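You operate a simulated robot arm through the tools that you are given. There is no shell and no other tool.

Carry out the task below with a simulated robot arm. There is one attempt and no reset: what you move stays moved.

Task
Brush grease from the tub over the small plate.
Fine: the lid waits on the bench and goes back on the tub; brush back in its pot. Set down upright: yellow brush. A coat counts when it lies all over at full strength: go over it till it gets no stronger.

The check looks at the end state, three seconds after you hand in, the way a careful person would. Anything else that was tipped, shoved, dropped, spilled or broken makes it a failure. Lids that push on must go on centred and level and be pressed home; caps that screw on are set level and turned clockwise until they are tight.

Robot
A 6-joint arm with a two-finger parallel gripper, fixed in place. Base frame: the origin is at the foot of the arm, x ahead of it, y to its left, z up. Units: m, rad, N and s.
With the tool pointing down near the work surface it reaches from about 0.36 to 0.76 m from the base axis. Its first joint turns from -1.152 to 1.152 rad. Payload 2.45 kg.
The tool frame sits at the grasp point between the pads (the TCP): z along the fingers, y along the line on which they close. The tips reach 0.024 m beyond it. Largest opening 0.068 m; finger width 0.017, thickness 0.01; the body of the gripper, 0.04 by 0.07 m, starts 0.041 m behind the TCP.
Orientation is told as [roll, pitch, yaw] about the base's x, y, z axes, in that order, counted from this pose: with the fingers straight down and closing along the base's y, the tool's x points along the base's -x, its y along +y and its z along -z.

Tools
- The arm moves only by the tool arm_command. Its argument "plan" is a list of rows, each a list of 3 entries, a list of its own where there are three numbers: the shift along the base's x, y, z in units of 200 mm (1.0 is 200 mm), then the turn, a rotation vector about the base's x, y, z in units of 120 degrees (1.0 is 120 degrees), then the opening, from 0 (shut) to 1 (fully open). In form: [[[dx, dy, dz], [rx, ry, rz], jaw], ...]. A call has 1 to 20 rows; each row is the pose to reach, as a shift and turn from the pose commanded when the call began. A call with a number of a shift or a turn outside -1 to 1 is refused whole. Each row takes 0.2 s and may step no farther than 0.05 m and 0.15 rad from the row before; otherwise, or with a gripper value out of range, the whole call is refused. Where a pose cannot be reached the arm comes as near as it can. A force on the tool above 40 N (or 10 N above the force at the start of the call, whichever is more), or a blocked arm, ends the call early, and 0.2 s more pass. The fingers move at their own pace (about 0.108 m/s each) and stop on an object; they squeeze with about 38 N. The grip force told is the motor's: it shows also when the fingers shut on nothing. Time passes only in rows, and 0.2 s behind the last, so rows that repeat a pose let the fingers close. It gives the time, the measured TCP pose, the force on the tool (base axes), the opening and the grip force at its end, in the units of the frame above (readings bear some noise), with the torque about the TCP (base axes, N m) and any sound that the robot's microphone picked up.
- Cameras (640 x 400 px; columns grow to the right, rows downward): "scene" is fixed at [0.1857, 0.4397, 1.4612]; the picture's right is [-0.47, -0.88, 0.00], its down [-0.53, 0.28, -0.80] and it looks along [0.70, -0.38, -0.60] (base axes); focal length 371 px, centre (320, 200). "wrist" rides on the gripper at [0.084, 0.011, -0.075] in the tool frame; the picture's right is [-0.13, 0.99, 0.00], its down [-0.60, -0.08, -0.79] and it looks along [-0.79, -0.10, 0.61] (tool axes); focal length 251 px, centre (320, 200). There is no depth. A picture from a camera that has moved, and an enlarged one, comes with that camera's place and axes in the base frame and with its lens.
- snapshot(camera): a new picture of that camera. No time passes.
- inspect(camera, box): a new picture of the part [left, top, right, bottom] of that camera's present view, enlarged. No time passes.
- sign_off(): hands the job in; it is judged then, once.

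Places have to be worked out from the pictures, the camera data and where the tool is seen. Open the gripper and draw the arm clear of the work before you hand the job in, unless the task says otherwise.

The tools are called after "Request:" by a JSON object that holds its "fn" and its "kwargs". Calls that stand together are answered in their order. arm_command: Moves the arm, as the interface text tells. Its arguments: {"type":"object","properties":{"plan":{"type":"array"}},"required":["plan"]} The other tools are called the same way: snapshot (camera) takes a picture; inspect (camera, box) takes an enlarged picture of a part of a camera's view; sign_off () hands the job in.

At the start:

```text
time_s: 0.0
ee_pos: [0.3373, 0.2764, 1.2677]
tcp_rot: [0.0, -0.001, 0.0]
wrist_force: [-0.6, 0.6, -0.8]
ft_torque: [0.0, -0.02, 0.0]
width: 0.068
gripper_force: 0.0
```

scene: 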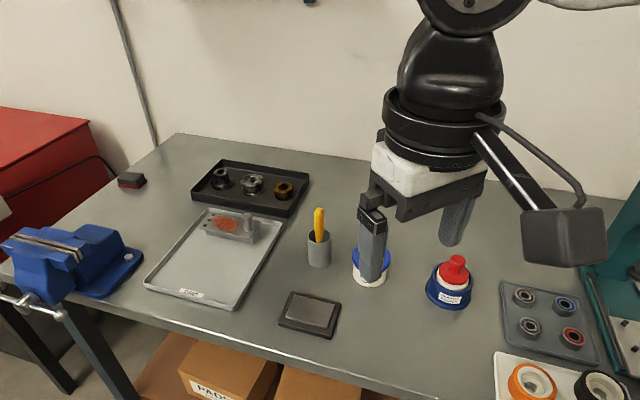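
wrist: 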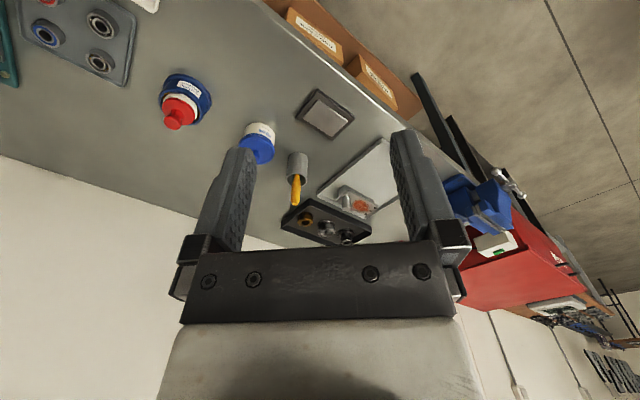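

I start by looking closely at the bench items: the tub with a blue lid, the yellow brush in its pot, and the small plate.

Request:
{"fn": "inspect", "kwargs": {"camera": "scene", "box": [260, 180, 500, 350]}}

Request:
{"fn": "inspect", "kwargs": {"camera": "wrist", "box": [140, 40, 400, 260]}}

Request:
{"fn": "inspect", "kwargs": {"camera": "scene", "box": [130, 140, 350, 340]}}

```text
2.35 times, centred on (380, 265) of scene
camera zoom: at [0.1857, 0.4397, 1.4612], right [-0.47, -0.88, 0.0], down [-0.53, 0.28, -0.8], along [0.7, -0.38, -0.6], focal length 874 px, centre (179, 47)
```

zoom: 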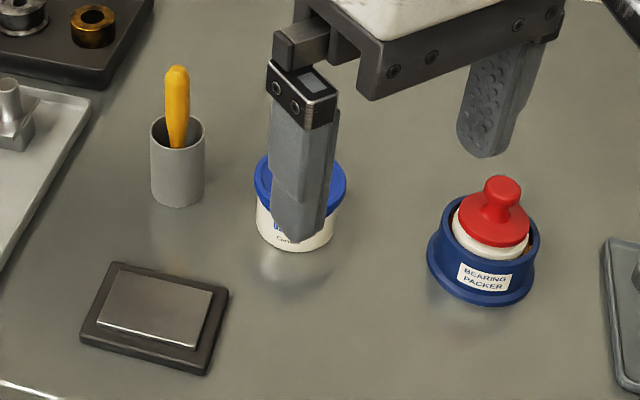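

```text
1.82 times, centred on (270, 150) of wrist
camera zoom: at [0.253, 0.2871, 1.3411], right [0.13, 0.99, 0.0], down [0.6, -0.08, 0.79], along [0.79, -0.1, -0.61], focal length 457 px, centre (411, 291)
```

zoom: 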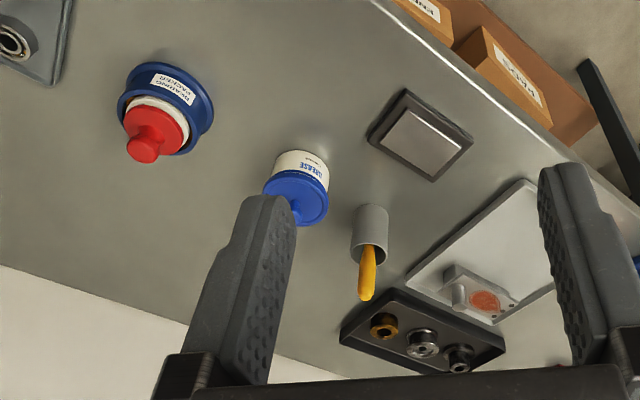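

```text
2.00 times, centred on (240, 240) of scene
camera zoom: at [0.1857, 0.4397, 1.4612], right [-0.47, -0.88, 0.0], down [-0.53, 0.28, -0.8], along [0.7, -0.38, -0.6], focal length 743 px, centre (480, 120)
```

zoom: 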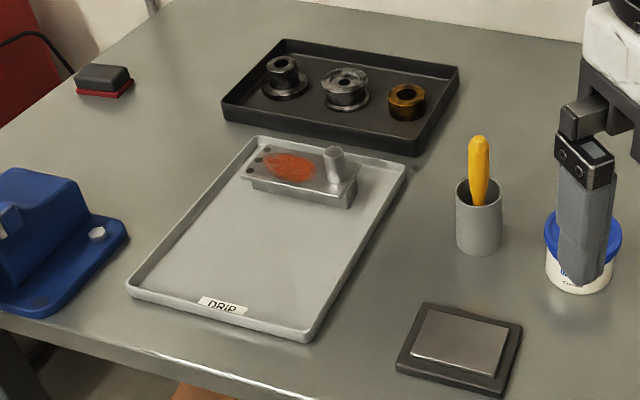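

The bench top seems to lie at about z=0.90, with the plate near (0.55, 0.26), the pot near (0.65, 0.19) and the tub near (0.55, 0.13). I move the gripper to the right and down so it stops hiding the tub, and I get a second viewpoint from it.

Request:
{"fn": "arm_command", "kwargs": {"plan": [[[0.03, -0.16, -0.08], [0, 0, 0], 1], [[0.06, -0.33, -0.17], [0, 0, 0], 1], [[0.09, -0.5, -0.26], [0, 0, 0], 1], [[0.12, -0.67, -0.35], [0, 0, 0], 1], [[0.15, -0.84, -0.44], [0, 0, 0], 1], [[0.18, -1.0, -0.53], [0, 0, 0], 1], [[0.18, -1.0, -0.53], [0, 0, 0], 1]]}}

```text
time_s: 1.6
ee_pos: [0.3709, 0.076, 1.1614]
tcp_rot: [0.0, 0.0, -0.002]
wrist_force: [0.2, -0.3, 0.4]
ft_torque: [-0.01, -0.02, 0.0]
width: 0.0681
gripper_force: 0.0
```

The arm moved as told; now I take pictures from both cameras.

Request:
{"fn": "snapshot", "kwargs": {"camera": "scene"}}

Request:
{"fn": "snapshot", "kwargs": {"camera": "wrist"}}

Request:
{"fn": "inspect", "kwargs": {"camera": "scene", "box": [270, 190, 430, 350]}}

```text
taken
```

scene: 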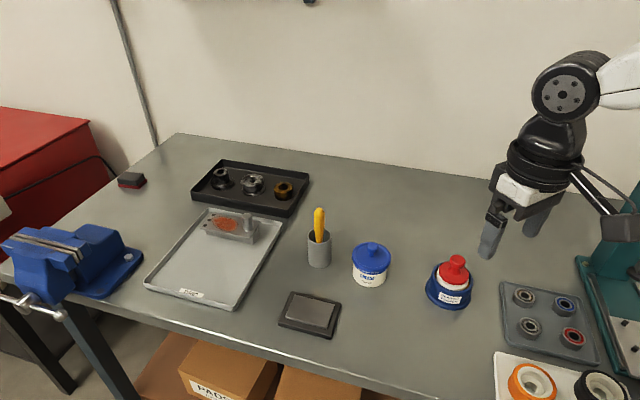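

```text
taken
camera wrist: at [0.2878, 0.0866, 1.2356], right [0.13, 0.99, 0.0], down [0.6, -0.08, 0.79], along [0.79, -0.1, -0.61], focal length 251 px, centre (320, 200)
```

wrist: 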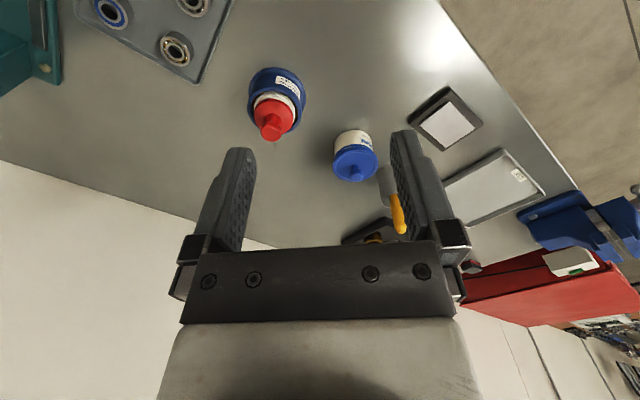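

```text
2.50 times, centred on (350, 270) of scene
camera zoom: at [0.1857, 0.4396, 1.4612], right [-0.47, -0.88, 0.0], down [-0.53, 0.28, -0.8], along [0.7, -0.38, -0.6], focal length 928 px, centre (245, 25)
```

zoom: 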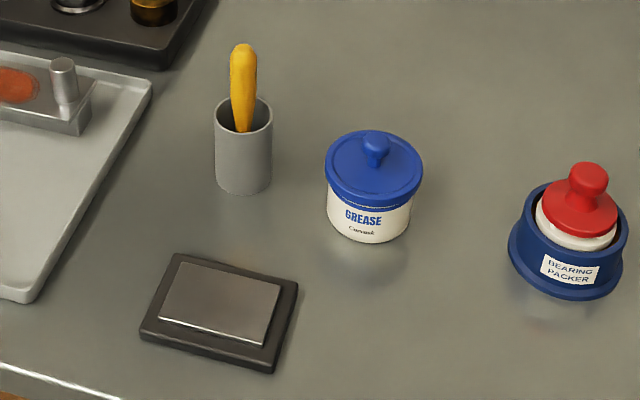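

The knob on the blue lid triangulates to about (0.588, 0.108, 0.966). The lid is about 75 mm wide, so I will grip the knob; I zoom in on the wrist view to refine the plate and bench heights.

Request:
{"fn": "inspect", "kwargs": {"camera": "wrist", "box": [320, 70, 500, 190]}}

Request:
{"fn": "inspect", "kwargs": {"camera": "scene", "box": [265, 270, 355, 350]}}

Request:
{"fn": "inspect", "kwargs": {"camera": "scene", "box": [290, 200, 400, 295]}}

```text
3.33 times, centred on (410, 130) of wrist
camera zoom: at [0.2878, 0.0866, 1.2356], right [0.13, 0.99, 0.0], down [0.6, -0.08, 0.79], along [0.79, -0.1, -0.61], focal length 838 px, centre (20, 433)
```

zoom: 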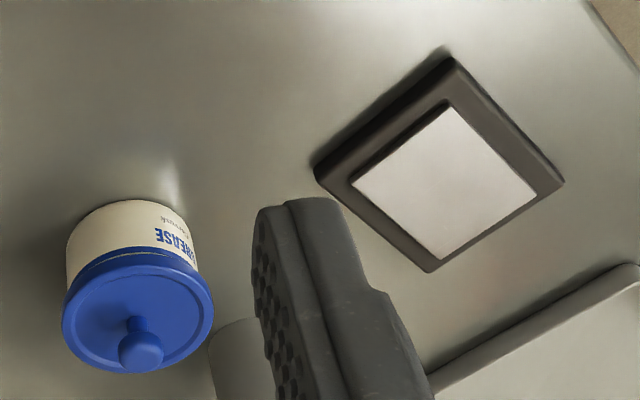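

```text
5.00 times, centred on (310, 310) of scene
camera zoom: at [0.1857, 0.4396, 1.4612], right [-0.47, -0.88, 0.0], down [-0.53, 0.28, -0.8], along [0.7, -0.38, -0.6], focal length 1856 px, centre (370, -350)
```

zoom: 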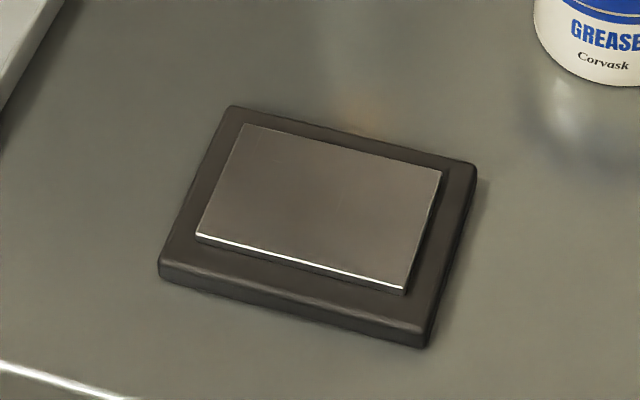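

```text
4.21 times, centred on (345, 248) of scene
camera zoom: at [0.1857, 0.4396, 1.4612], right [-0.47, -0.88, 0.0], down [-0.53, 0.28, -0.8], along [0.7, -0.38, -0.6], focal length 1563 px, centre (215, 0)
```

zoom: 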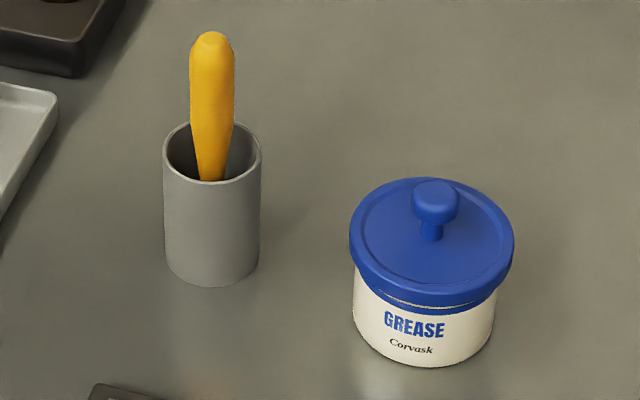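

The plate is about 76 × 48 mm, lies at 45° with its centre near (0.559, 0.256), and its top is at about z=0.899. The bench is at about 0.88, and the lid top at about 0.94 with a ball knob on a stem. I move to a spot above and in front of the tub to look at the knob and rim.

Request:
{"fn": "arm_command", "kwargs": {"plan": [[[0.18, 0.04, -0.1], [0, 0, 0], 1], [[0.37, 0.08, -0.2], [0, 0, 0], 1], [[0.56, 0.12, -0.3], [0, 0, 0], 1], [[0.74, 0.16, -0.4], [0, 0, 0], 1], [[0.74, 0.16, -0.4], [0, 0, 0], 1]]}}

Request:
{"fn": "snapshot", "kwargs": {"camera": "wrist"}}

Request:
{"fn": "snapshot", "kwargs": {"camera": "scene"}}

```text
time_s: 2.8
ee_pos: [0.5206, 0.1101, 1.0802]
tcp_rot: [-0.001, -0.001, 0.0]
wrist_force: [0.4, -0.8, 0.2]
ft_torque: [-0.01, 0.0, 0.02]
width: 0.068
gripper_force: 0.1
```

```text
taken
camera wrist: at [0.4364, 0.1213, 1.1537], right [0.13, 0.99, 0.0], down [0.6, -0.08, 0.79], along [0.79, -0.1, -0.61], focal length 251 px, centre (320, 200)
```

wrist: 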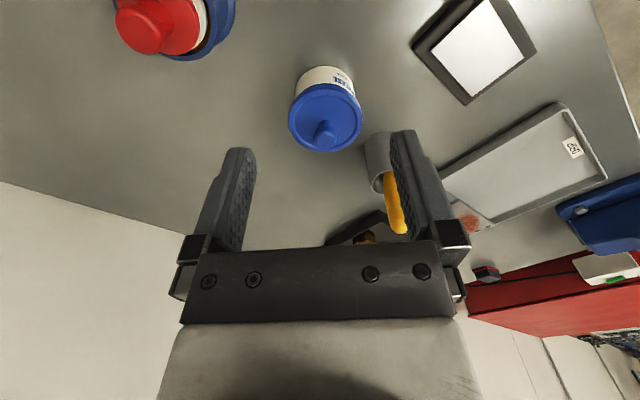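

```text
taken
```

scene: 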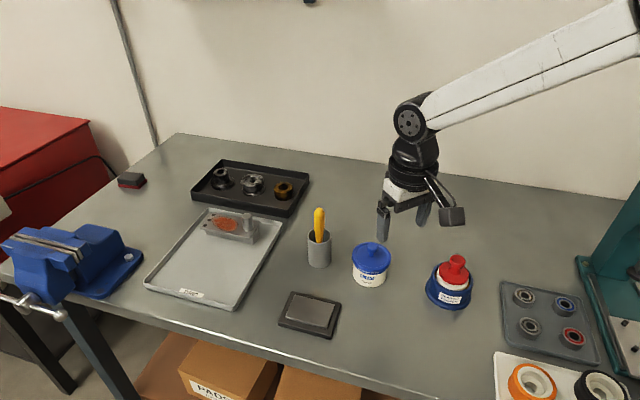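

The tub and lid are clearly in view. I zoom in on the knob from the wrist camera.

Request:
{"fn": "inspect", "kwargs": {"camera": "wrist", "box": [265, 50, 435, 170]}}

Request:
{"fn": "inspect", "kwargs": {"camera": "wrist", "box": [340, 120, 440, 250]}}

```text
3.33 times, centred on (350, 110) of wrist
camera zoom: at [0.4364, 0.1213, 1.1537], right [0.13, 0.99, 0.0], down [0.6, -0.08, 0.79], along [0.79, -0.1, -0.61], focal length 838 px, centre (220, 500)
```

zoom: 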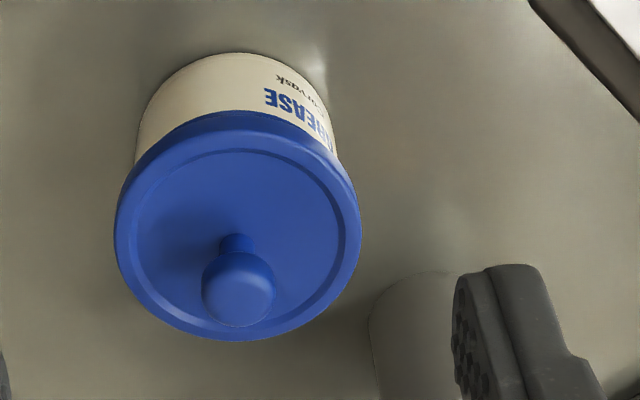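

```text
3.08 times, centred on (390, 185) of wrist
camera zoom: at [0.4364, 0.1213, 1.1537], right [0.13, 0.99, 0.0], down [0.6, -0.08, 0.79], along [0.79, -0.1, -0.61], focal length 774 px, centre (105, 246)
```

zoom: 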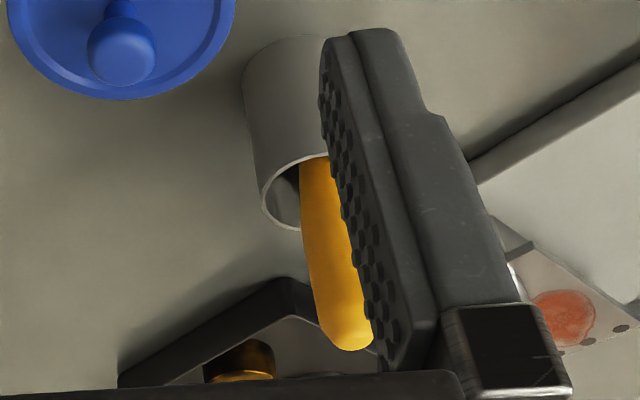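

The knob, about 20 mm wide, is at about (0.589, 0.108), with its ball centre near z=0.957. I go over it and down to z≈1.0, then check the alignment.

Request:
{"fn": "arm_command", "kwargs": {"plan": [[[0.17, 0, 0], [0, 0, 0], 1], [[0.335, -0.005, 0], [0, 0, 0], 1], [[0.335, -0.005, -0.2], [0, 0, 0], 1], [[0.335, -0.005, -0.39], [0, 0, 0], 1], [[0.335, -0.005, -0.39], [0, 0, 0], 1]]}}

Request:
{"fn": "snapshot", "kwargs": {"camera": "wrist"}}

Request:
{"fn": "inspect", "kwargs": {"camera": "scene", "box": [310, 180, 470, 300]}}

```text
time_s: 4.0
ee_pos: [0.5872, 0.1086, 1.0034]
tcp_rot: [0.001, 0.0, -0.002]
wrist_force: [0.4, -0.2, -0.2]
ft_torque: [-0.01, -0.01, 0.0]
width: 0.068
gripper_force: 0.0
```

```text
taken
camera wrist: at [0.5034, 0.12, 1.0764], right [0.13, 0.99, 0.0], down [0.6, -0.08, 0.79], along [0.79, -0.1, -0.61], focal length 251 px, centre (320, 200)
```

wrist: 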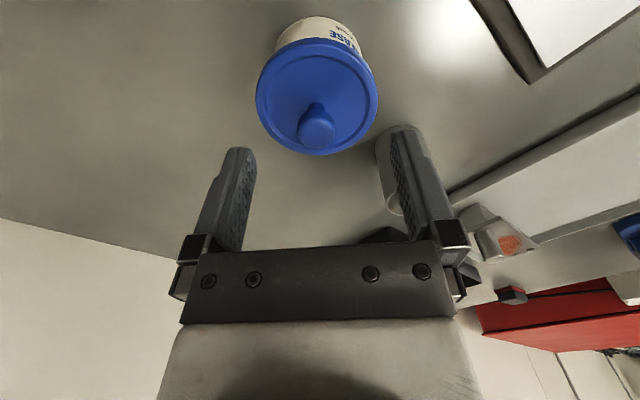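

```text
3.33 times, centred on (390, 240) of scene
camera zoom: at [0.1857, 0.4397, 1.4612], right [-0.47, -0.88, 0.0], down [-0.53, 0.28, -0.8], along [0.7, -0.38, -0.6], focal length 1238 px, centre (87, 67)
```

zoom: 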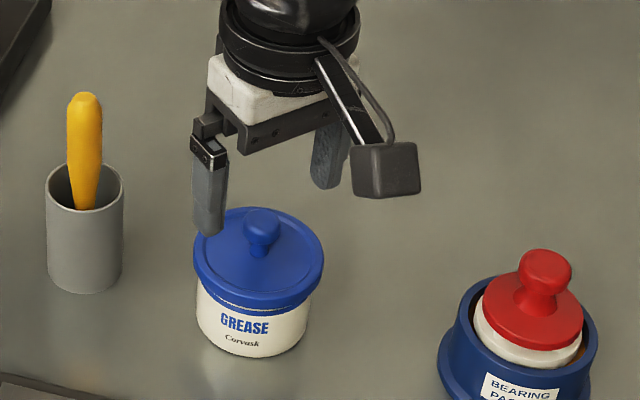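

The wrist view puts the knob at about (0.590, 0.107), so the alignment is within 2 mm. I go down so the fingertips straddle the knob just above the lid, still open.

Request:
{"fn": "arm_command", "kwargs": {"plan": [[[0.01, -0.006, -0.09], [0, 0, 0], 1], [[0.01, -0.006, -0.175], [0, 0, 0], 1], [[0.01, -0.006, -0.175], [0, 0, 0], 1]]}}

Request:
{"fn": "snapshot", "kwargs": {"camera": "wrist"}}

Request:
{"fn": "inspect", "kwargs": {"camera": "scene", "box": [320, 200, 440, 300]}}

```text
time_s: 4.8
ee_pos: [0.5899, 0.1084, 0.9681]
tcp_rot: [-0.001, 0.0, 0.001]
wrist_force: [-0.1, 0.0, -0.1]
ft_torque: [-0.02, -0.01, 0.02]
width: 0.0679
gripper_force: 0.2
```

```text
taken
camera wrist: at [0.5053, 0.1188, 1.0418], right [0.13, 0.99, 0.0], down [0.6, -0.08, 0.79], along [0.79, -0.1, -0.61], focal length 251 px, centre (320, 200)
```

wrist: 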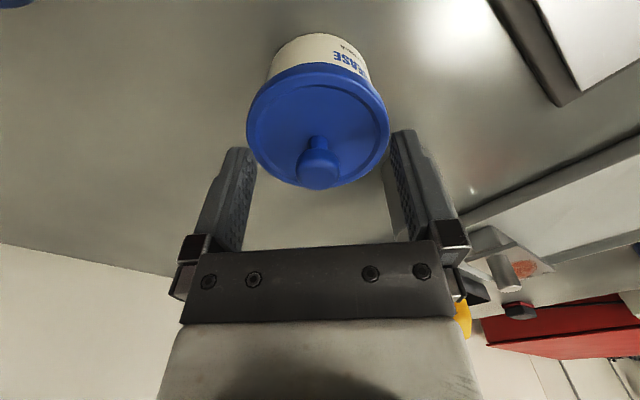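

```text
4.00 times, centred on (380, 250) of scene
camera zoom: at [0.1857, 0.4397, 1.4612], right [-0.47, -0.88, 0.0], down [-0.53, 0.28, -0.8], along [0.7, -0.38, -0.6], focal length 1485 px, centre (80, 0)
```

zoom: 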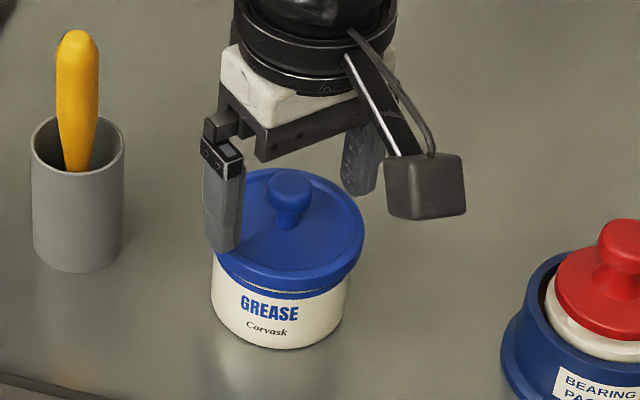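

The knob sits between the fingers with no contact forces. I close on it.

Request:
{"fn": "arm_command", "kwargs": {"plan": [[[0, 0, 0], [0, 0, 0], 0.2], [[0, 0, 0], [0, 0, 0], 0], [[0, 0, 0], [0, 0, 0], 0], [[0, 0, 0], [0, 0, 0], 0]]}}

Request:
{"fn": "snapshot", "kwargs": {"camera": "wrist"}}

Request:
{"fn": "inspect", "kwargs": {"camera": "scene", "box": [320, 200, 440, 300]}}

```text
time_s: 5.8
ee_pos: [0.5894, 0.1081, 0.9683]
tcp_rot: [-0.001, 0.0, 0.001]
wrist_force: [-0.2, -0.1, 0.0]
ft_torque: [0.0, 0.02, 0.01]
width: 0.0195
gripper_force: 37.5
heard: snap
```

```text
taken
camera wrist: at [0.5051, 0.1189, 1.0419], right [0.13, 0.99, 0.0], down [0.6, -0.08, 0.79], along [0.79, -0.1, -0.61], focal length 251 px, centre (320, 200)
```

wrist: 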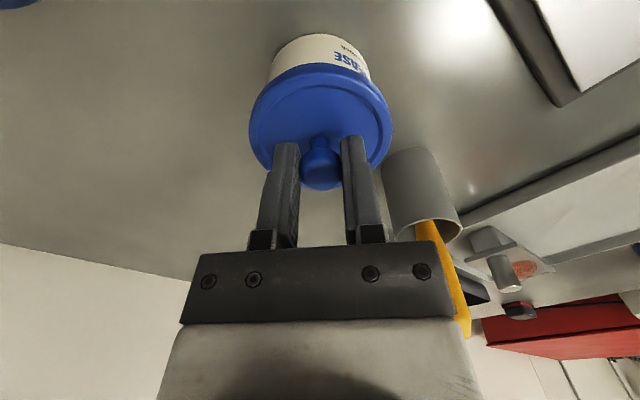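

```text
4.00 times, centred on (380, 250) of scene
camera zoom: at [0.1857, 0.4397, 1.4612], right [-0.47, -0.88, 0.0], down [-0.53, 0.28, -0.8], along [0.7, -0.38, -0.6], focal length 1485 px, centre (80, 0)
```

zoom: 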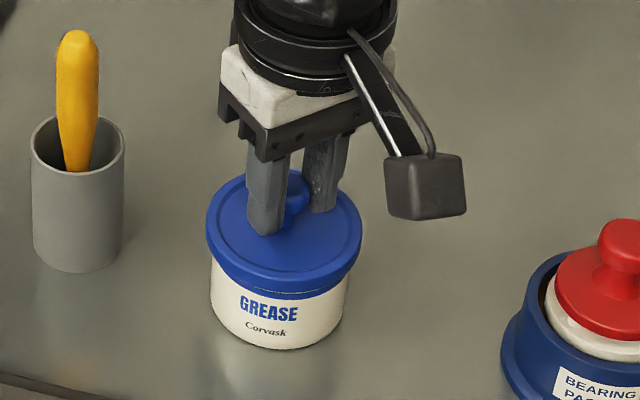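

The grip holds at 19.5 mm and a snap was heard; the lid may have popped free or shifted a little. I raise it gently by 10 mm and look.

Request:
{"fn": "arm_command", "kwargs": {"plan": [[[0, 0, 0.01], [0, 0, 0], 0], [[0, 0, 0.025], [0, 0, 0], 0], [[0, 0, 0.05], [0, 0, 0], 0], [[0, 0, 0.05], [0, 0, 0], 0]]}}

Request:
{"fn": "snapshot", "kwargs": {"camera": "wrist"}}

Request:
{"fn": "inspect", "kwargs": {"camera": "scene", "box": [320, 200, 440, 300]}}

```text
time_s: 6.8
ee_pos: [0.5897, 0.1067, 0.9781]
tcp_rot: [-0.001, -0.001, 0.001]
wrist_force: [-0.4, 0.4, -0.7]
ft_torque: [0.03, 0.01, 0.02]
width: 0.0193
gripper_force: 37.2
```

```text
taken
camera wrist: at [0.5056, 0.1181, 1.0522], right [0.13, 0.99, 0.0], down [0.6, -0.08, 0.79], along [0.79, -0.1, -0.61], focal length 251 px, centre (320, 200)
```

wrist: 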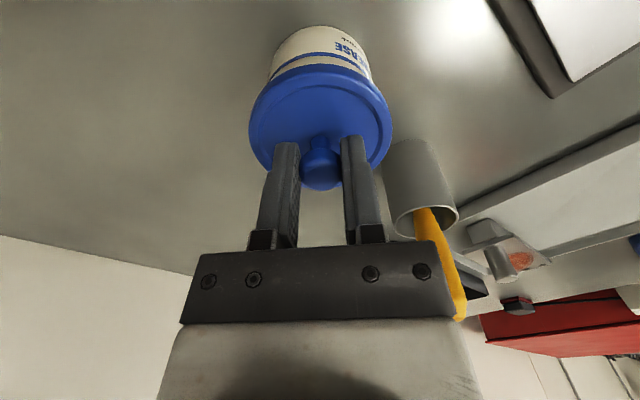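

```text
4.00 times, centred on (380, 250) of scene
camera zoom: at [0.1857, 0.4397, 1.4612], right [-0.47, -0.88, 0.0], down [-0.53, 0.28, -0.8], along [0.7, -0.38, -0.6], focal length 1485 px, centre (80, 0)
```

zoom: 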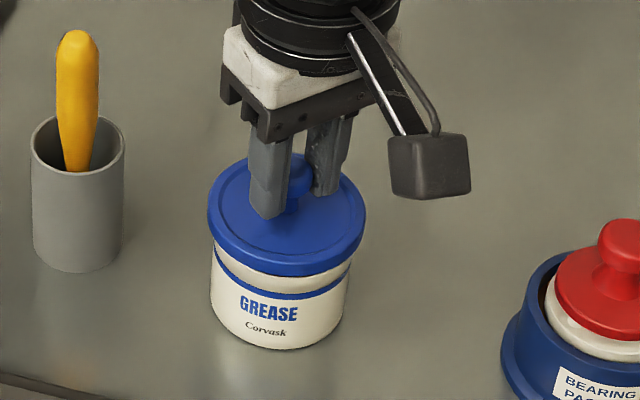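

The lid is off and lifts freely while the tub stays put. I raise it clear and carry it to a free spot at about (0.62, -0.03).

Request:
{"fn": "arm_command", "kwargs": {"plan": [[[0, 0, 0.13], [0, 0, 0], 0], [[0, 0, 0.26], [0, 0, 0], 0], [[0.04, -0.17, 0.26], [0, 0, 0], 0], [[0.08, -0.34, 0.26], [0, 0, 0], 0], [[0.12, -0.51, 0.26], [0, 0, 0], 0], [[0.15, -0.685, 0.26], [0, 0, 0], 0], [[0.15, -0.685, 0.08], [0, 0, 0], 0], [[0.15, -0.685, -0.1], [0, 0, 0], 0], [[0.15, -0.685, -0.1], [0, 0, 0], 0]]}}

Request:
{"fn": "snapshot", "kwargs": {"camera": "scene"}}

Request:
{"fn": "snapshot", "kwargs": {"camera": "wrist"}}

Request:
{"fn": "inspect", "kwargs": {"camera": "scene", "box": [340, 200, 460, 300]}}

```text
time_s: 8.8
ee_pos: [0.6205, -0.0312, 0.9588]
tcp_rot: [0.001, 0.0, 0.001]
wrist_force: [-1.0, 0.4, -0.3]
ft_torque: [0.01, 0.0, 0.01]
width: 0.0197
gripper_force: 37.4
```

```text
taken
```

scene: 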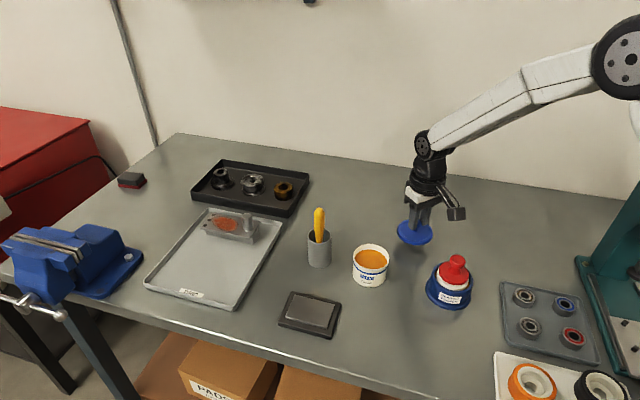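

```text
taken
camera wrist: at [0.5358, -0.0201, 1.0324], right [0.13, 0.99, 0.0], down [0.6, -0.08, 0.79], along [0.79, -0.1, -0.61], focal length 251 px, centre (320, 200)
```

wrist: 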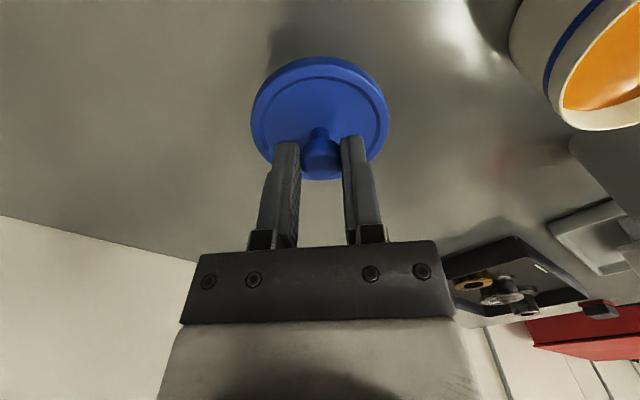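

```text
4.00 times, centred on (400, 250) of scene
camera zoom: at [0.1857, 0.4397, 1.4612], right [-0.47, -0.88, 0.0], down [-0.53, 0.28, -0.8], along [0.7, -0.38, -0.6], focal length 1485 px, centre (0, 0)
```

zoom: 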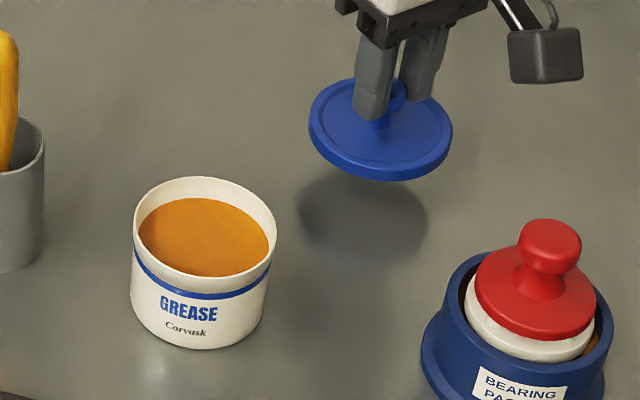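

The tub is open with orange grease inside, and the lid hangs level above a clear spot. I lower it part of the way.

Request:
{"fn": "arm_command", "kwargs": {"plan": [[[0, 0, -0.06], [0, 0, 0], 0], [[0, 0, -0.12], [0, 0, 0], 0], [[0, 0, -0.14], [0, 0, 0], 0], [[0, 0, -0.15], [0, 0, 0], 0], [[0, 0, -0.15], [0, 0, 0], 0]]}}

Request:
{"fn": "inspect", "kwargs": {"camera": "scene", "box": [370, 200, 470, 280]}}

Request:
{"fn": "inspect", "kwargs": {"camera": "wrist", "box": [230, 30, 410, 200]}}

```text
time_s: 10.0
ee_pos: [0.6205, -0.0315, 0.9284]
tcp_rot: [0.0, -0.001, 0.001]
wrist_force: [-1.6, -0.4, 6.9]
ft_torque: [0.24, 0.01, 0.04]
width: 0.0193
gripper_force: 37.1
```

```text
5.00 times, centred on (420, 240) of scene
camera zoom: at [0.1856, 0.4396, 1.4612], right [-0.47, -0.88, 0.0], down [-0.53, 0.28, -0.8], along [0.7, -0.38, -0.6], focal length 1856 px, centre (-180, 0)
```

zoom: 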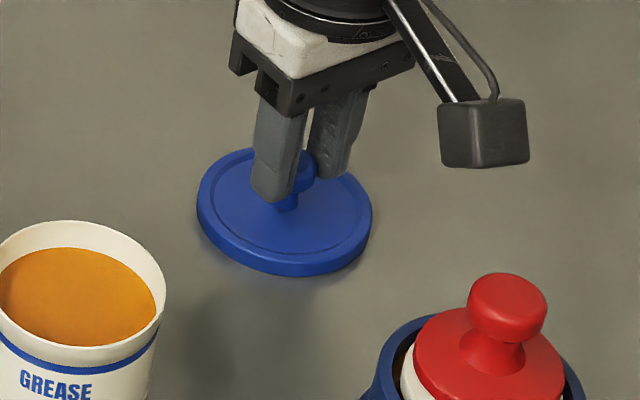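

```text
2.35 times, centred on (320, 115) of wrist
camera zoom: at [0.5357, -0.0202, 1.0023], right [0.13, 0.99, 0.0], down [0.6, -0.08, 0.79], along [0.79, -0.1, -0.61], focal length 592 px, centre (320, 400)
```

zoom: 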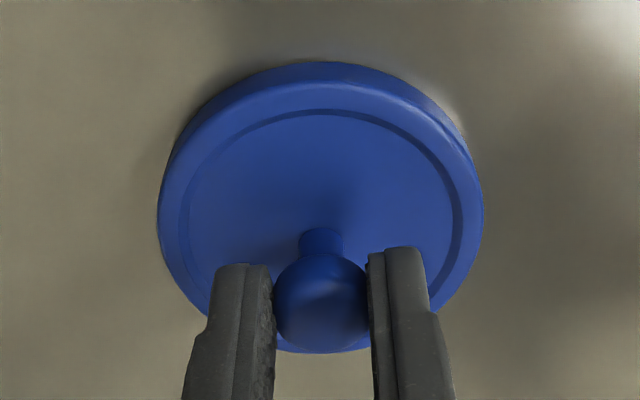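

Contact: 6.9 N upward, with a torque that puts the touch point on the lid's +y edge, so the lid is slightly tilted in the grip. I press down another millimetre or so gently to settle it flat.

Request:
{"fn": "arm_command", "kwargs": {"plan": [[[0, 0, -0.003], [0, 0, 0], 0], [[0, 0, -0.006], [0, 0, 0], 0], [[0, 0, -0.006], [0, 0, 0], 0]]}}

```text
time_s: 10.8
ee_pos: [0.6215, -0.0311, 0.9279]
tcp_rot: [-0.002, -0.001, -0.001]
wrist_force: [-6.1, -3.9, 15.8]
ft_torque: [-0.09, 0.01, -0.05]
width: 0.0198
gripper_force: 37.2
```

The torque has nearly vanished at 15.8 N, so the lid is flat on the bench. I ease off the press, then open the fingers and rise straight up.

Request:
{"fn": "arm_command", "kwargs": {"plan": [[[0, 0, 0.004], [0, 0, 0], 0], [[0, 0, 0.006], [0, 0, 0], 0.5], [[0, 0, 0.006], [0, 0, 0], 1], [[0, 0, 0.006], [0, 0, 0], 1]]}}

Request:
{"fn": "inspect", "kwargs": {"camera": "scene", "box": [370, 200, 470, 280]}}

Request:
{"fn": "snapshot", "kwargs": {"camera": "wrist"}}

```text
time_s: 11.8
ee_pos: [0.6199, -0.0311, 0.9274]
tcp_rot: [0.002, 0.0, 0.002]
wrist_force: [-0.1, 0.1, 0.2]
ft_torque: [0.0, -0.02, 0.02]
width: 0.0682
gripper_force: 0.0
```

```text
5.00 times, centred on (420, 240) of scene
camera zoom: at [0.1857, 0.4397, 1.4612], right [-0.47, -0.88, 0.0], down [-0.53, 0.28, -0.8], along [0.7, -0.38, -0.6], focal length 1856 px, centre (-180, 0)
```

zoom: 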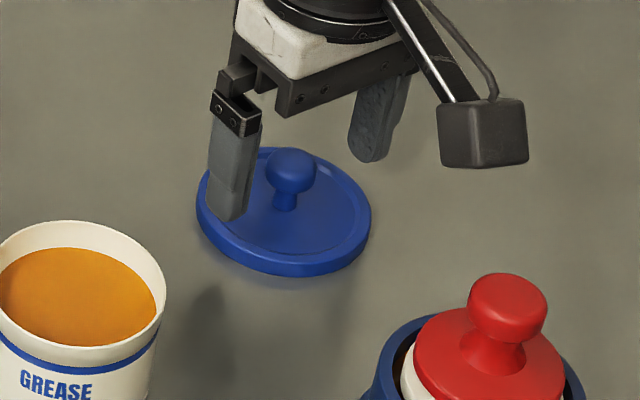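

```text
taken
camera wrist: at [0.5361, -0.0201, 1.002], right [0.13, 0.99, 0.0], down [0.6, -0.08, 0.79], along [0.79, -0.1, -0.61], focal length 251 px, centre (320, 200)
```

wrist: 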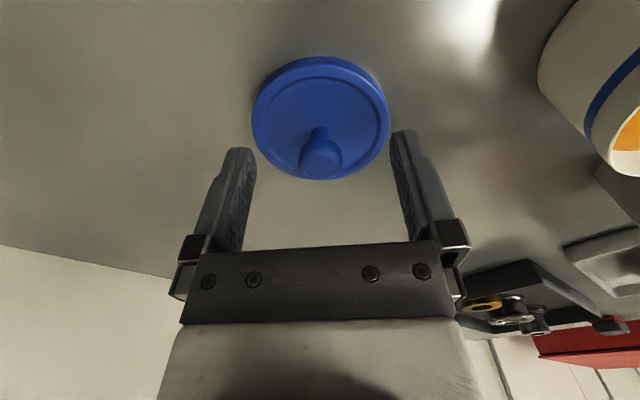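

The lid rests flat on the bench with its knob at about (0.620, -0.031). I rise and move to a viewpoint in front of the brush pot.

Request:
{"fn": "arm_command", "kwargs": {"plan": [[[0, 0, 0.2], [0, 0, 0], 1], [[0, 0, 0.44], [0, 0, 0], 1], [[0, 0, 0.68], [0, 0, 0], 1], [[-0.06, 0.2, 0.75], [0, 0, 0], 1], [[-0.13, 0.4, 0.8], [0, 0, 0], 1], [[-0.2, 0.6, 0.85], [0, 0, 0], 1], [[-0.27, 0.8, 0.85], [0, 0, 0], 1], [[-0.35, 1.0, 0.85], [0, 0, 0], 1], [[-0.35, 1.0, 0.85], [0, 0, 0], 1]]}}

Request:
{"fn": "snapshot", "kwargs": {"camera": "wrist"}}

Request:
{"fn": "inspect", "kwargs": {"camera": "scene", "box": [280, 190, 440, 310]}}

```text
time_s: 13.8
ee_pos: [0.546, 0.1694, 1.0978]
tcp_rot: [-0.001, 0.0, 0.001]
wrist_force: [0.4, -0.1, -0.1]
ft_torque: [-0.02, 0.02, 0.02]
width: 0.0678
gripper_force: 0.1
```

```text
taken
camera wrist: at [0.4622, 0.1804, 1.1714], right [0.13, 0.99, 0.0], down [0.6, -0.08, 0.79], along [0.79, -0.1, -0.61], focal length 251 px, centre (320, 200)
```

wrist: 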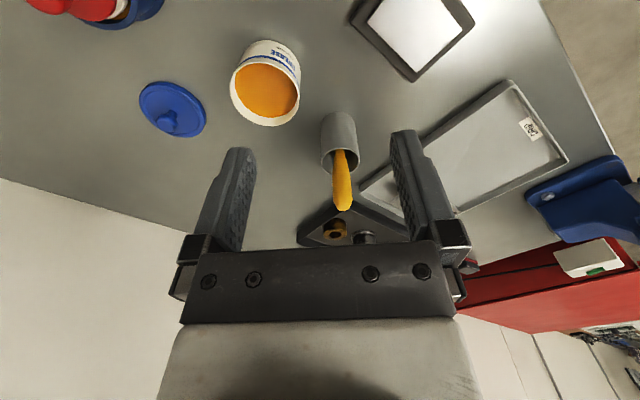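

```text
3.33 times, centred on (360, 250) of scene
camera zoom: at [0.1857, 0.4397, 1.4612], right [-0.47, -0.88, 0.0], down [-0.53, 0.28, -0.8], along [0.7, -0.38, -0.6], focal length 1238 px, centre (187, 33)
```

zoom: 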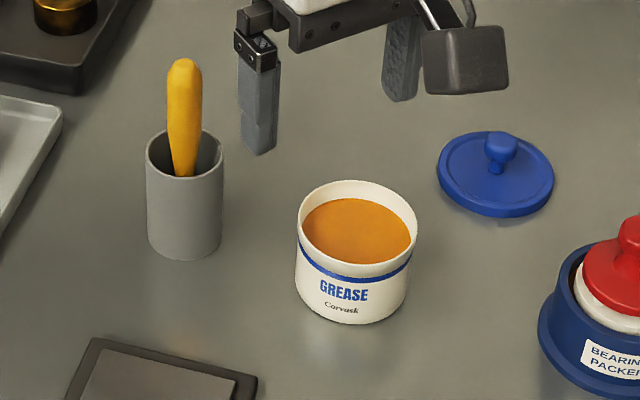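

All three items are visible now. I zoom in on the brush in its pot and on the tub opening.

Request:
{"fn": "inspect", "kwargs": {"camera": "wrist", "box": [290, 95, 400, 220]}}

Request:
{"fn": "inspect", "kwargs": {"camera": "scene", "box": [290, 195, 350, 280]}}

Request:
{"fn": "inspect", "kwargs": {"camera": "wrist", "box": [210, 30, 320, 140]}}

```text
3.20 times, centred on (345, 158) of wrist
camera zoom: at [0.4622, 0.1804, 1.1714], right [0.13, 0.99, 0.0], down [0.6, -0.08, 0.79], along [0.79, -0.1, -0.61], focal length 805 px, centre (240, 336)
```

zoom: 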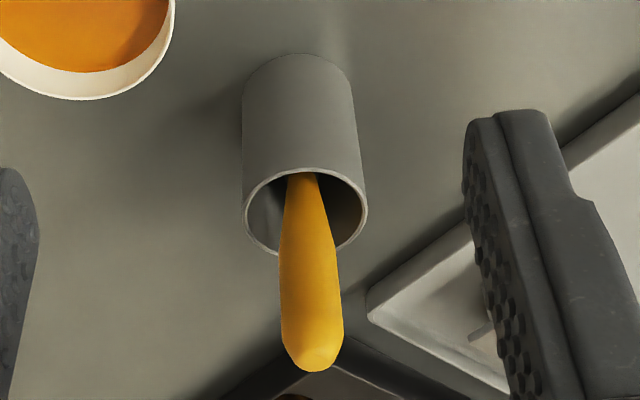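

```text
4.71 times, centred on (320, 238) of scene
camera zoom: at [0.1857, 0.4397, 1.4612], right [-0.47, -0.88, 0.0], down [-0.53, 0.28, -0.8], along [0.7, -0.38, -0.6], focal length 1747 px, centre (320, 24)
```

zoom: 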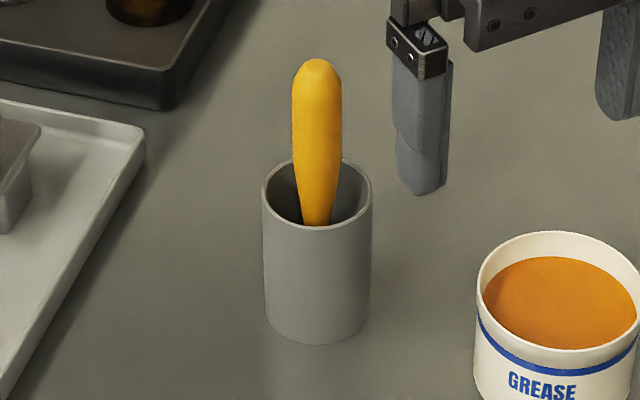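

```text
3.64 times, centred on (265, 85) of wrist
camera zoom: at [0.4622, 0.1804, 1.1714], right [0.13, 0.99, 0.0], down [0.6, -0.08, 0.79], along [0.79, -0.1, -0.61], focal length 914 px, centre (520, 618)
```

zoom: 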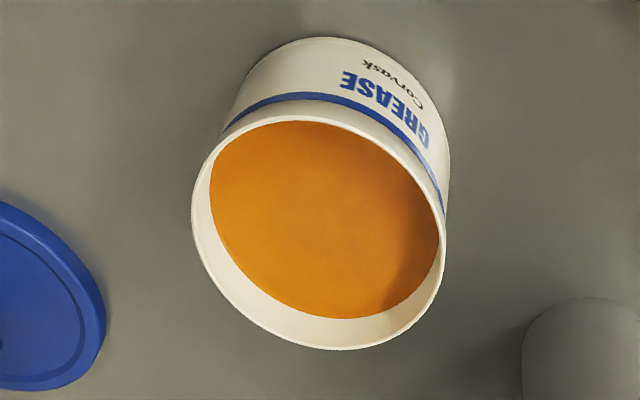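

The brush stands nearly upright in its pot: pot centre about (0.669, 0.178), rim at 0.957, handle about 20 mm thick with its tip at about (0.671, 0.177, 1.022). I move above it with open fingers and check the alignment before going down.

Request:
{"fn": "arm_command", "kwargs": {"plan": [[[0.15, 0.01, 0], [0, 0, 0], 1], [[0.3, 0.02, 0], [0, 0, 0], 1], [[0.45, 0.03, 0], [0, 0, 0], 1], [[0.6, 0.04, 0], [0, 0, 0], 1], [[0.6, 0.04, -0.1], [0, 0, 0], 1], [[0.6, 0.04, -0.18], [0, 0, 0], 1], [[0.6, 0.04, -0.18], [0, 0, 0], 1], [[0.6, 0.04, -0.18], [0, 0, 0], 1]]}}

Request:
{"fn": "snapshot", "kwargs": {"camera": "wrist"}}

Request:
{"fn": "inspect", "kwargs": {"camera": "scene", "box": [270, 160, 390, 280]}}

```text
time_s: 15.6
ee_pos: [0.669, 0.177, 1.0624]
tcp_rot: [0.0, 0.001, -0.001]
wrist_force: [-0.3, -0.3, -0.9]
ft_torque: [-0.02, -0.02, 0.01]
width: 0.0678
gripper_force: 0.1
```

```text
taken
camera wrist: at [0.5848, 0.1886, 1.1358], right [0.13, 0.99, 0.0], down [0.6, -0.08, 0.79], along [0.79, -0.1, -0.61], focal length 251 px, centre (320, 200)
```

wrist: 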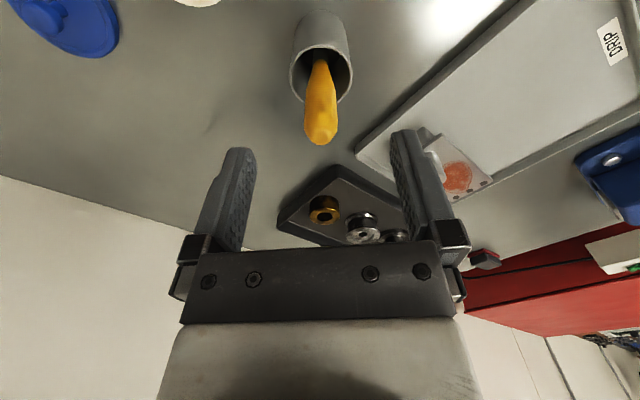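

```text
3.33 times, centred on (330, 220) of scene
camera zoom: at [0.1857, 0.4397, 1.4612], right [-0.47, -0.88, 0.0], down [-0.53, 0.28, -0.8], along [0.7, -0.38, -0.6], focal length 1238 px, centre (287, 133)
```

zoom: 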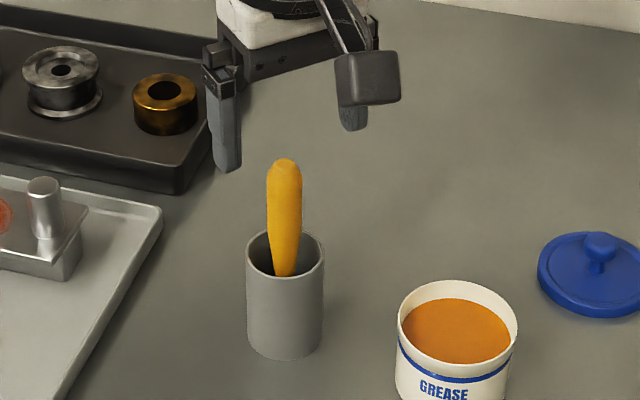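

The pot centre reads about (0.670, 0.178) and the handle tip about (0.675, 0.177), so I'm lined up to within a few mm. I descend to a grip height of z≈0.994 with the fingers open.

Request:
{"fn": "arm_command", "kwargs": {"plan": [[[0.012, 0.002, -0.12], [0, 0, 0], 1], [[0.015, 0.002, -0.24], [0, 0, 0], 1], [[0.015, 0.002, -0.343], [0, 0, 0], 1], [[0.015, 0.002, -0.343], [0, 0, 0], 1]]}}

Request:
{"fn": "snapshot", "kwargs": {"camera": "wrist"}}

Request:
{"fn": "inspect", "kwargs": {"camera": "scene", "box": [270, 180, 370, 280]}}

```text
time_s: 16.6
ee_pos: [0.6725, 0.1774, 0.9945]
tcp_rot: [0.0, -0.001, 0.0]
wrist_force: [0.2, 0.2, -0.1]
ft_torque: [-0.03, 0.0, -0.02]
width: 0.068
gripper_force: 0.0
```

```text
taken
camera wrist: at [0.5889, 0.1885, 1.0675], right [0.13, 0.99, 0.0], down [0.6, -0.08, 0.79], along [0.79, -0.1, -0.61], focal length 251 px, centre (320, 200)
```

wrist: 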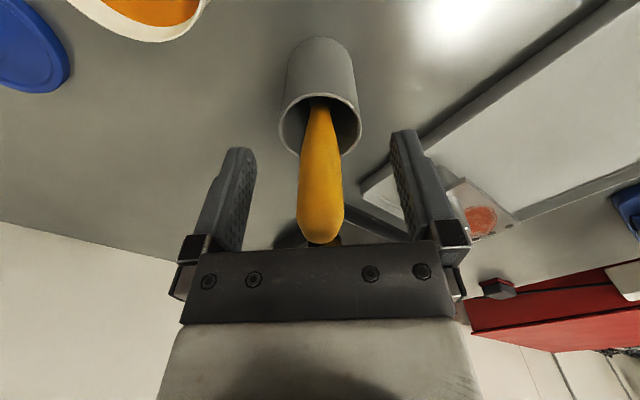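

```text
4.00 times, centred on (320, 230) of scene
camera zoom: at [0.1857, 0.4397, 1.4612], right [-0.47, -0.88, 0.0], down [-0.53, 0.28, -0.8], along [0.7, -0.38, -0.6], focal length 1485 px, centre (320, 80)
```

zoom: 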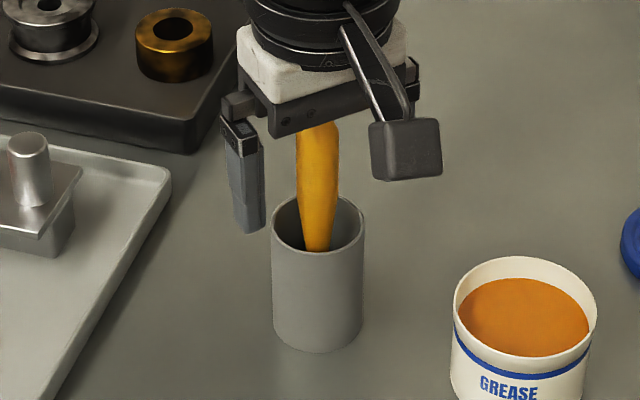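

The handle is centred between the fingers, and its tip is clear of the gripper body. I close on it.

Request:
{"fn": "arm_command", "kwargs": {"plan": [[[0, 0, 0], [0, 0, 0], 0.4], [[0, 0, 0], [0, 0, 0], 0.2], [[0, 0, 0], [0, 0, 0], 0], [[0, 0, 0], [0, 0, 0], 0], [[0, 0, 0], [0, 0, 0], 0]]}}

Request:
{"fn": "snapshot", "kwargs": {"camera": "wrist"}}

Request:
{"fn": "inspect", "kwargs": {"camera": "scene", "box": [270, 180, 370, 280]}}

```text
time_s: 17.8
ee_pos: [0.6733, 0.1777, 0.9928]
tcp_rot: [-0.002, 0.001, 0.0]
wrist_force: [-0.5, -0.4, -0.6]
ft_torque: [0.02, 0.01, 0.0]
width: 0.0195
gripper_force: 37.6
```

```text
taken
camera wrist: at [0.5889, 0.1885, 1.0679], right [0.13, 0.99, 0.0], down [0.6, -0.08, 0.79], along [0.79, -0.1, -0.61], focal length 251 px, centre (320, 200)
```

wrist: 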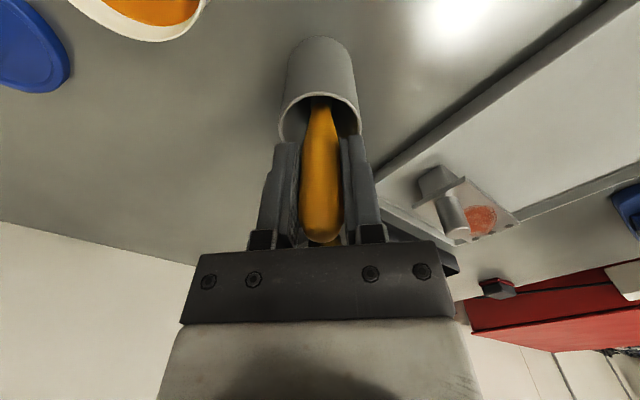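

```text
4.00 times, centred on (320, 230) of scene
camera zoom: at [0.1857, 0.4397, 1.4612], right [-0.47, -0.88, 0.0], down [-0.53, 0.28, -0.8], along [0.7, -0.38, -0.6], focal length 1485 px, centre (320, 80)
```

zoom: 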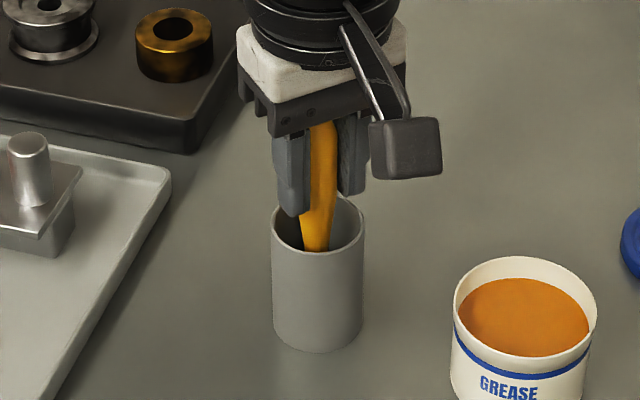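

The handle is gripped firmly. I lift the brush straight up out of its pot, 12 cm.

Request:
{"fn": "arm_command", "kwargs": {"plan": [[[0, 0, 0.03], [0, 0, 0], 0], [[0, 0, 0.1], [0, 0, 0], 0], [[0, 0, 0.2], [0, 0, 0], 0], [[0, 0, 0.3], [0, 0, 0], 0], [[0, 0, 0.4], [0, 0, 0], 0], [[0, 0, 0.5], [0, 0, 0], 0], [[0, 0, 0.6], [0, 0, 0], 0], [[0, 0, 0.6], [0, 0, 0], 0]]}}

Request:
{"fn": "snapshot", "kwargs": {"camera": "wrist"}}

Request:
{"fn": "inspect", "kwargs": {"camera": "scene", "box": [260, 130, 380, 280]}}

```text
time_s: 19.6
ee_pos: [0.6716, 0.1788, 1.1133]
tcp_rot: [-0.001, 0.0, 0.001]
wrist_force: [-0.5, 0.3, -0.4]
ft_torque: [0.02, 0.01, -0.03]
width: 0.0195
gripper_force: 37.1
```

```text
taken
camera wrist: at [0.5884, 0.1891, 1.1867], right [0.13, 0.99, 0.0], down [0.6, -0.08, 0.79], along [0.79, -0.1, -0.61], focal length 251 px, centre (320, 200)
```

wrist: 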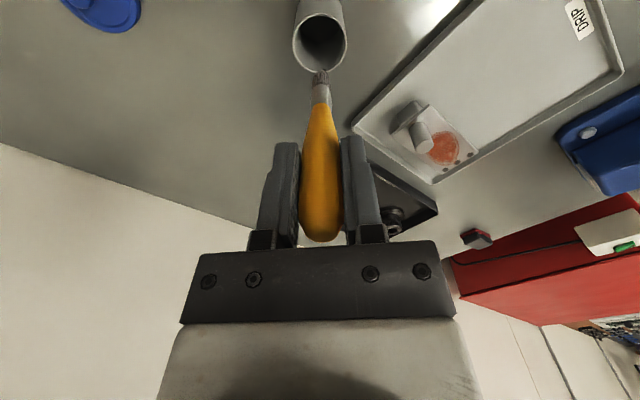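

```text
2.67 times, centred on (320, 205) of scene
camera zoom: at [0.1857, 0.4397, 1.4612], right [-0.47, -0.88, 0.0], down [-0.53, 0.28, -0.8], along [0.7, -0.38, -0.6], focal length 990 px, centre (320, 187)
```

zoom: 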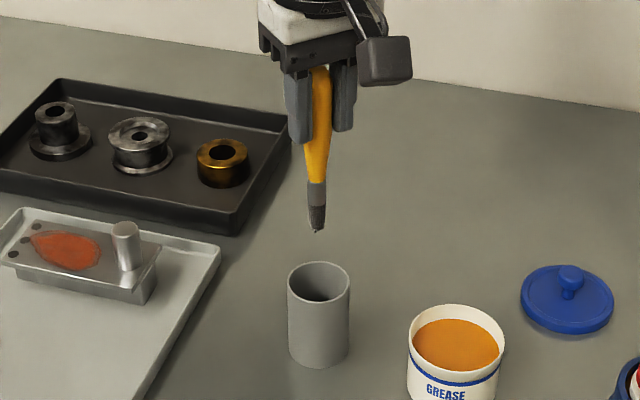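

The brush is out and hangs upright, with its bristle tip about 0.109 m below the TCP. I zoom in on the bristles for their size and shape.

Request:
{"fn": "inspect", "kwargs": {"camera": "scene", "box": [295, 175, 345, 225]}}

Request:
{"fn": "inspect", "kwargs": {"camera": "wrist", "box": [285, 40, 355, 120]}}

Request:
{"fn": "inspect", "kwargs": {"camera": "scene", "box": [340, 230, 400, 300]}}

```text
8.00 times, centred on (320, 200) of scene
camera zoom: at [0.1857, 0.4397, 1.4612], right [-0.47, -0.88, 0.0], down [-0.53, 0.28, -0.8], along [0.7, -0.38, -0.6], focal length 2970 px, centre (320, 200)
```

zoom: 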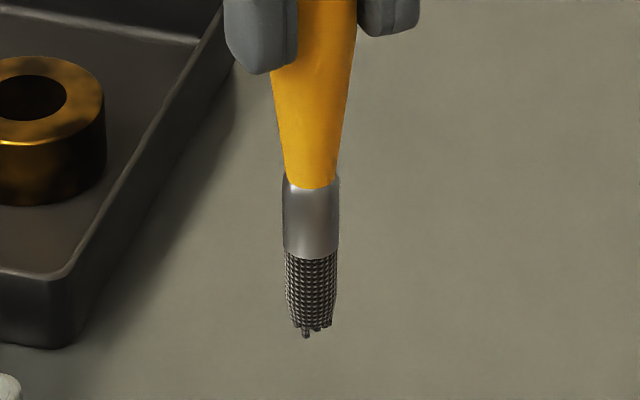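

```text
5.00 times, centred on (320, 80) of wrist
camera zoom: at [0.5884, 0.1891, 1.1867], right [0.13, 0.99, 0.0], down [0.6, -0.08, 0.79], along [0.79, -0.1, -0.61], focal length 1257 px, centre (320, 800)
```

zoom: 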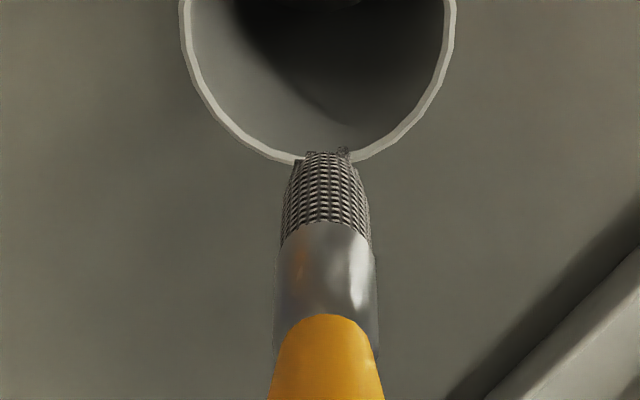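

```text
5.71 times, centred on (370, 265) of scene
camera zoom: at [0.1857, 0.4397, 1.4612], right [-0.47, -0.88, 0.0], down [-0.53, 0.28, -0.8], along [0.7, -0.38, -0.6], focal length 2122 px, centre (34, -171)
```

zoom: 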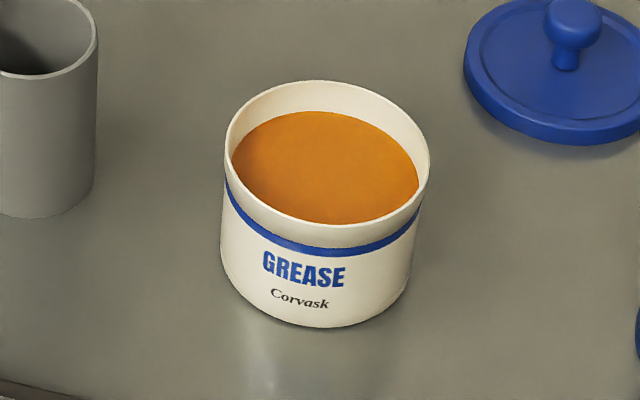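

The bristle tuft is round, about 13 mm wide and 20 mm long. The tub rim is at about z=0.933 with the grease about 10 mm below it, centre about (0.589, 0.107). I carry the brush over the tub and hover.

Request:
{"fn": "arm_command", "kwargs": {"plan": [[[-0.11, -0.09, 0], [0, 0, 0], 0], [[-0.22, -0.18, 0], [0, 0, 0], 0], [[-0.33, -0.27, 0], [0, 0, 0], 0], [[-0.422, -0.351, 0], [0, 0, 0], 0], [[-0.422, -0.351, -0.15], [0, 0, 0], 0], [[-0.422, -0.351, -0.27], [0, 0, 0], 0], [[-0.422, -0.351, -0.27], [0, 0, 0], 0]]}}

Request:
{"fn": "snapshot", "kwargs": {"camera": "wrist"}}

Request:
{"fn": "inspect", "kwargs": {"camera": "scene", "box": [310, 180, 430, 300]}}

```text
time_s: 21.2
ee_pos: [0.5895, 0.1059, 1.0582]
tcp_rot: [-0.001, 0.0, -0.001]
wrist_force: [0.9, 0.7, -1.0]
ft_torque: [0.04, -0.01, -0.01]
width: 0.0195
gripper_force: 37.1
```

```text
taken
camera wrist: at [0.5048, 0.1178, 1.1329], right [0.13, 0.99, 0.0], down [0.6, -0.08, 0.79], along [0.79, -0.1, -0.61], focal length 251 px, centre (320, 200)
```

wrist: 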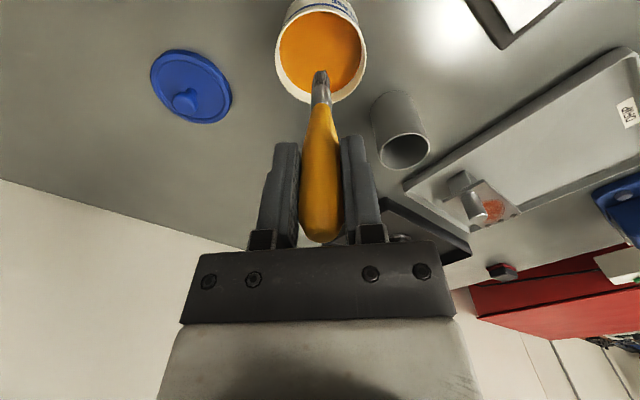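

```text
3.33 times, centred on (370, 240) of scene
camera zoom: at [0.1857, 0.4397, 1.4612], right [-0.47, -0.88, 0.0], down [-0.53, 0.28, -0.8], along [0.7, -0.38, -0.6], focal length 1238 px, centre (153, 67)
```

zoom: 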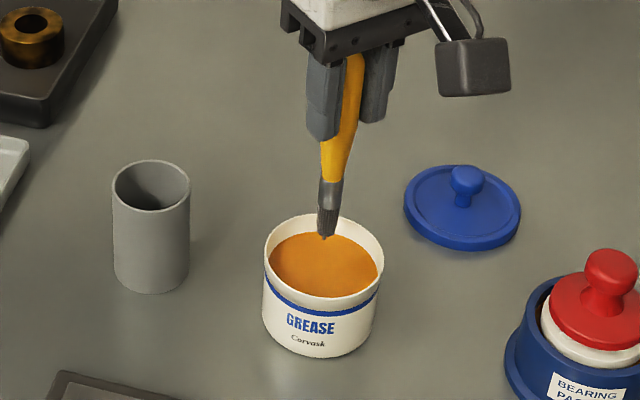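

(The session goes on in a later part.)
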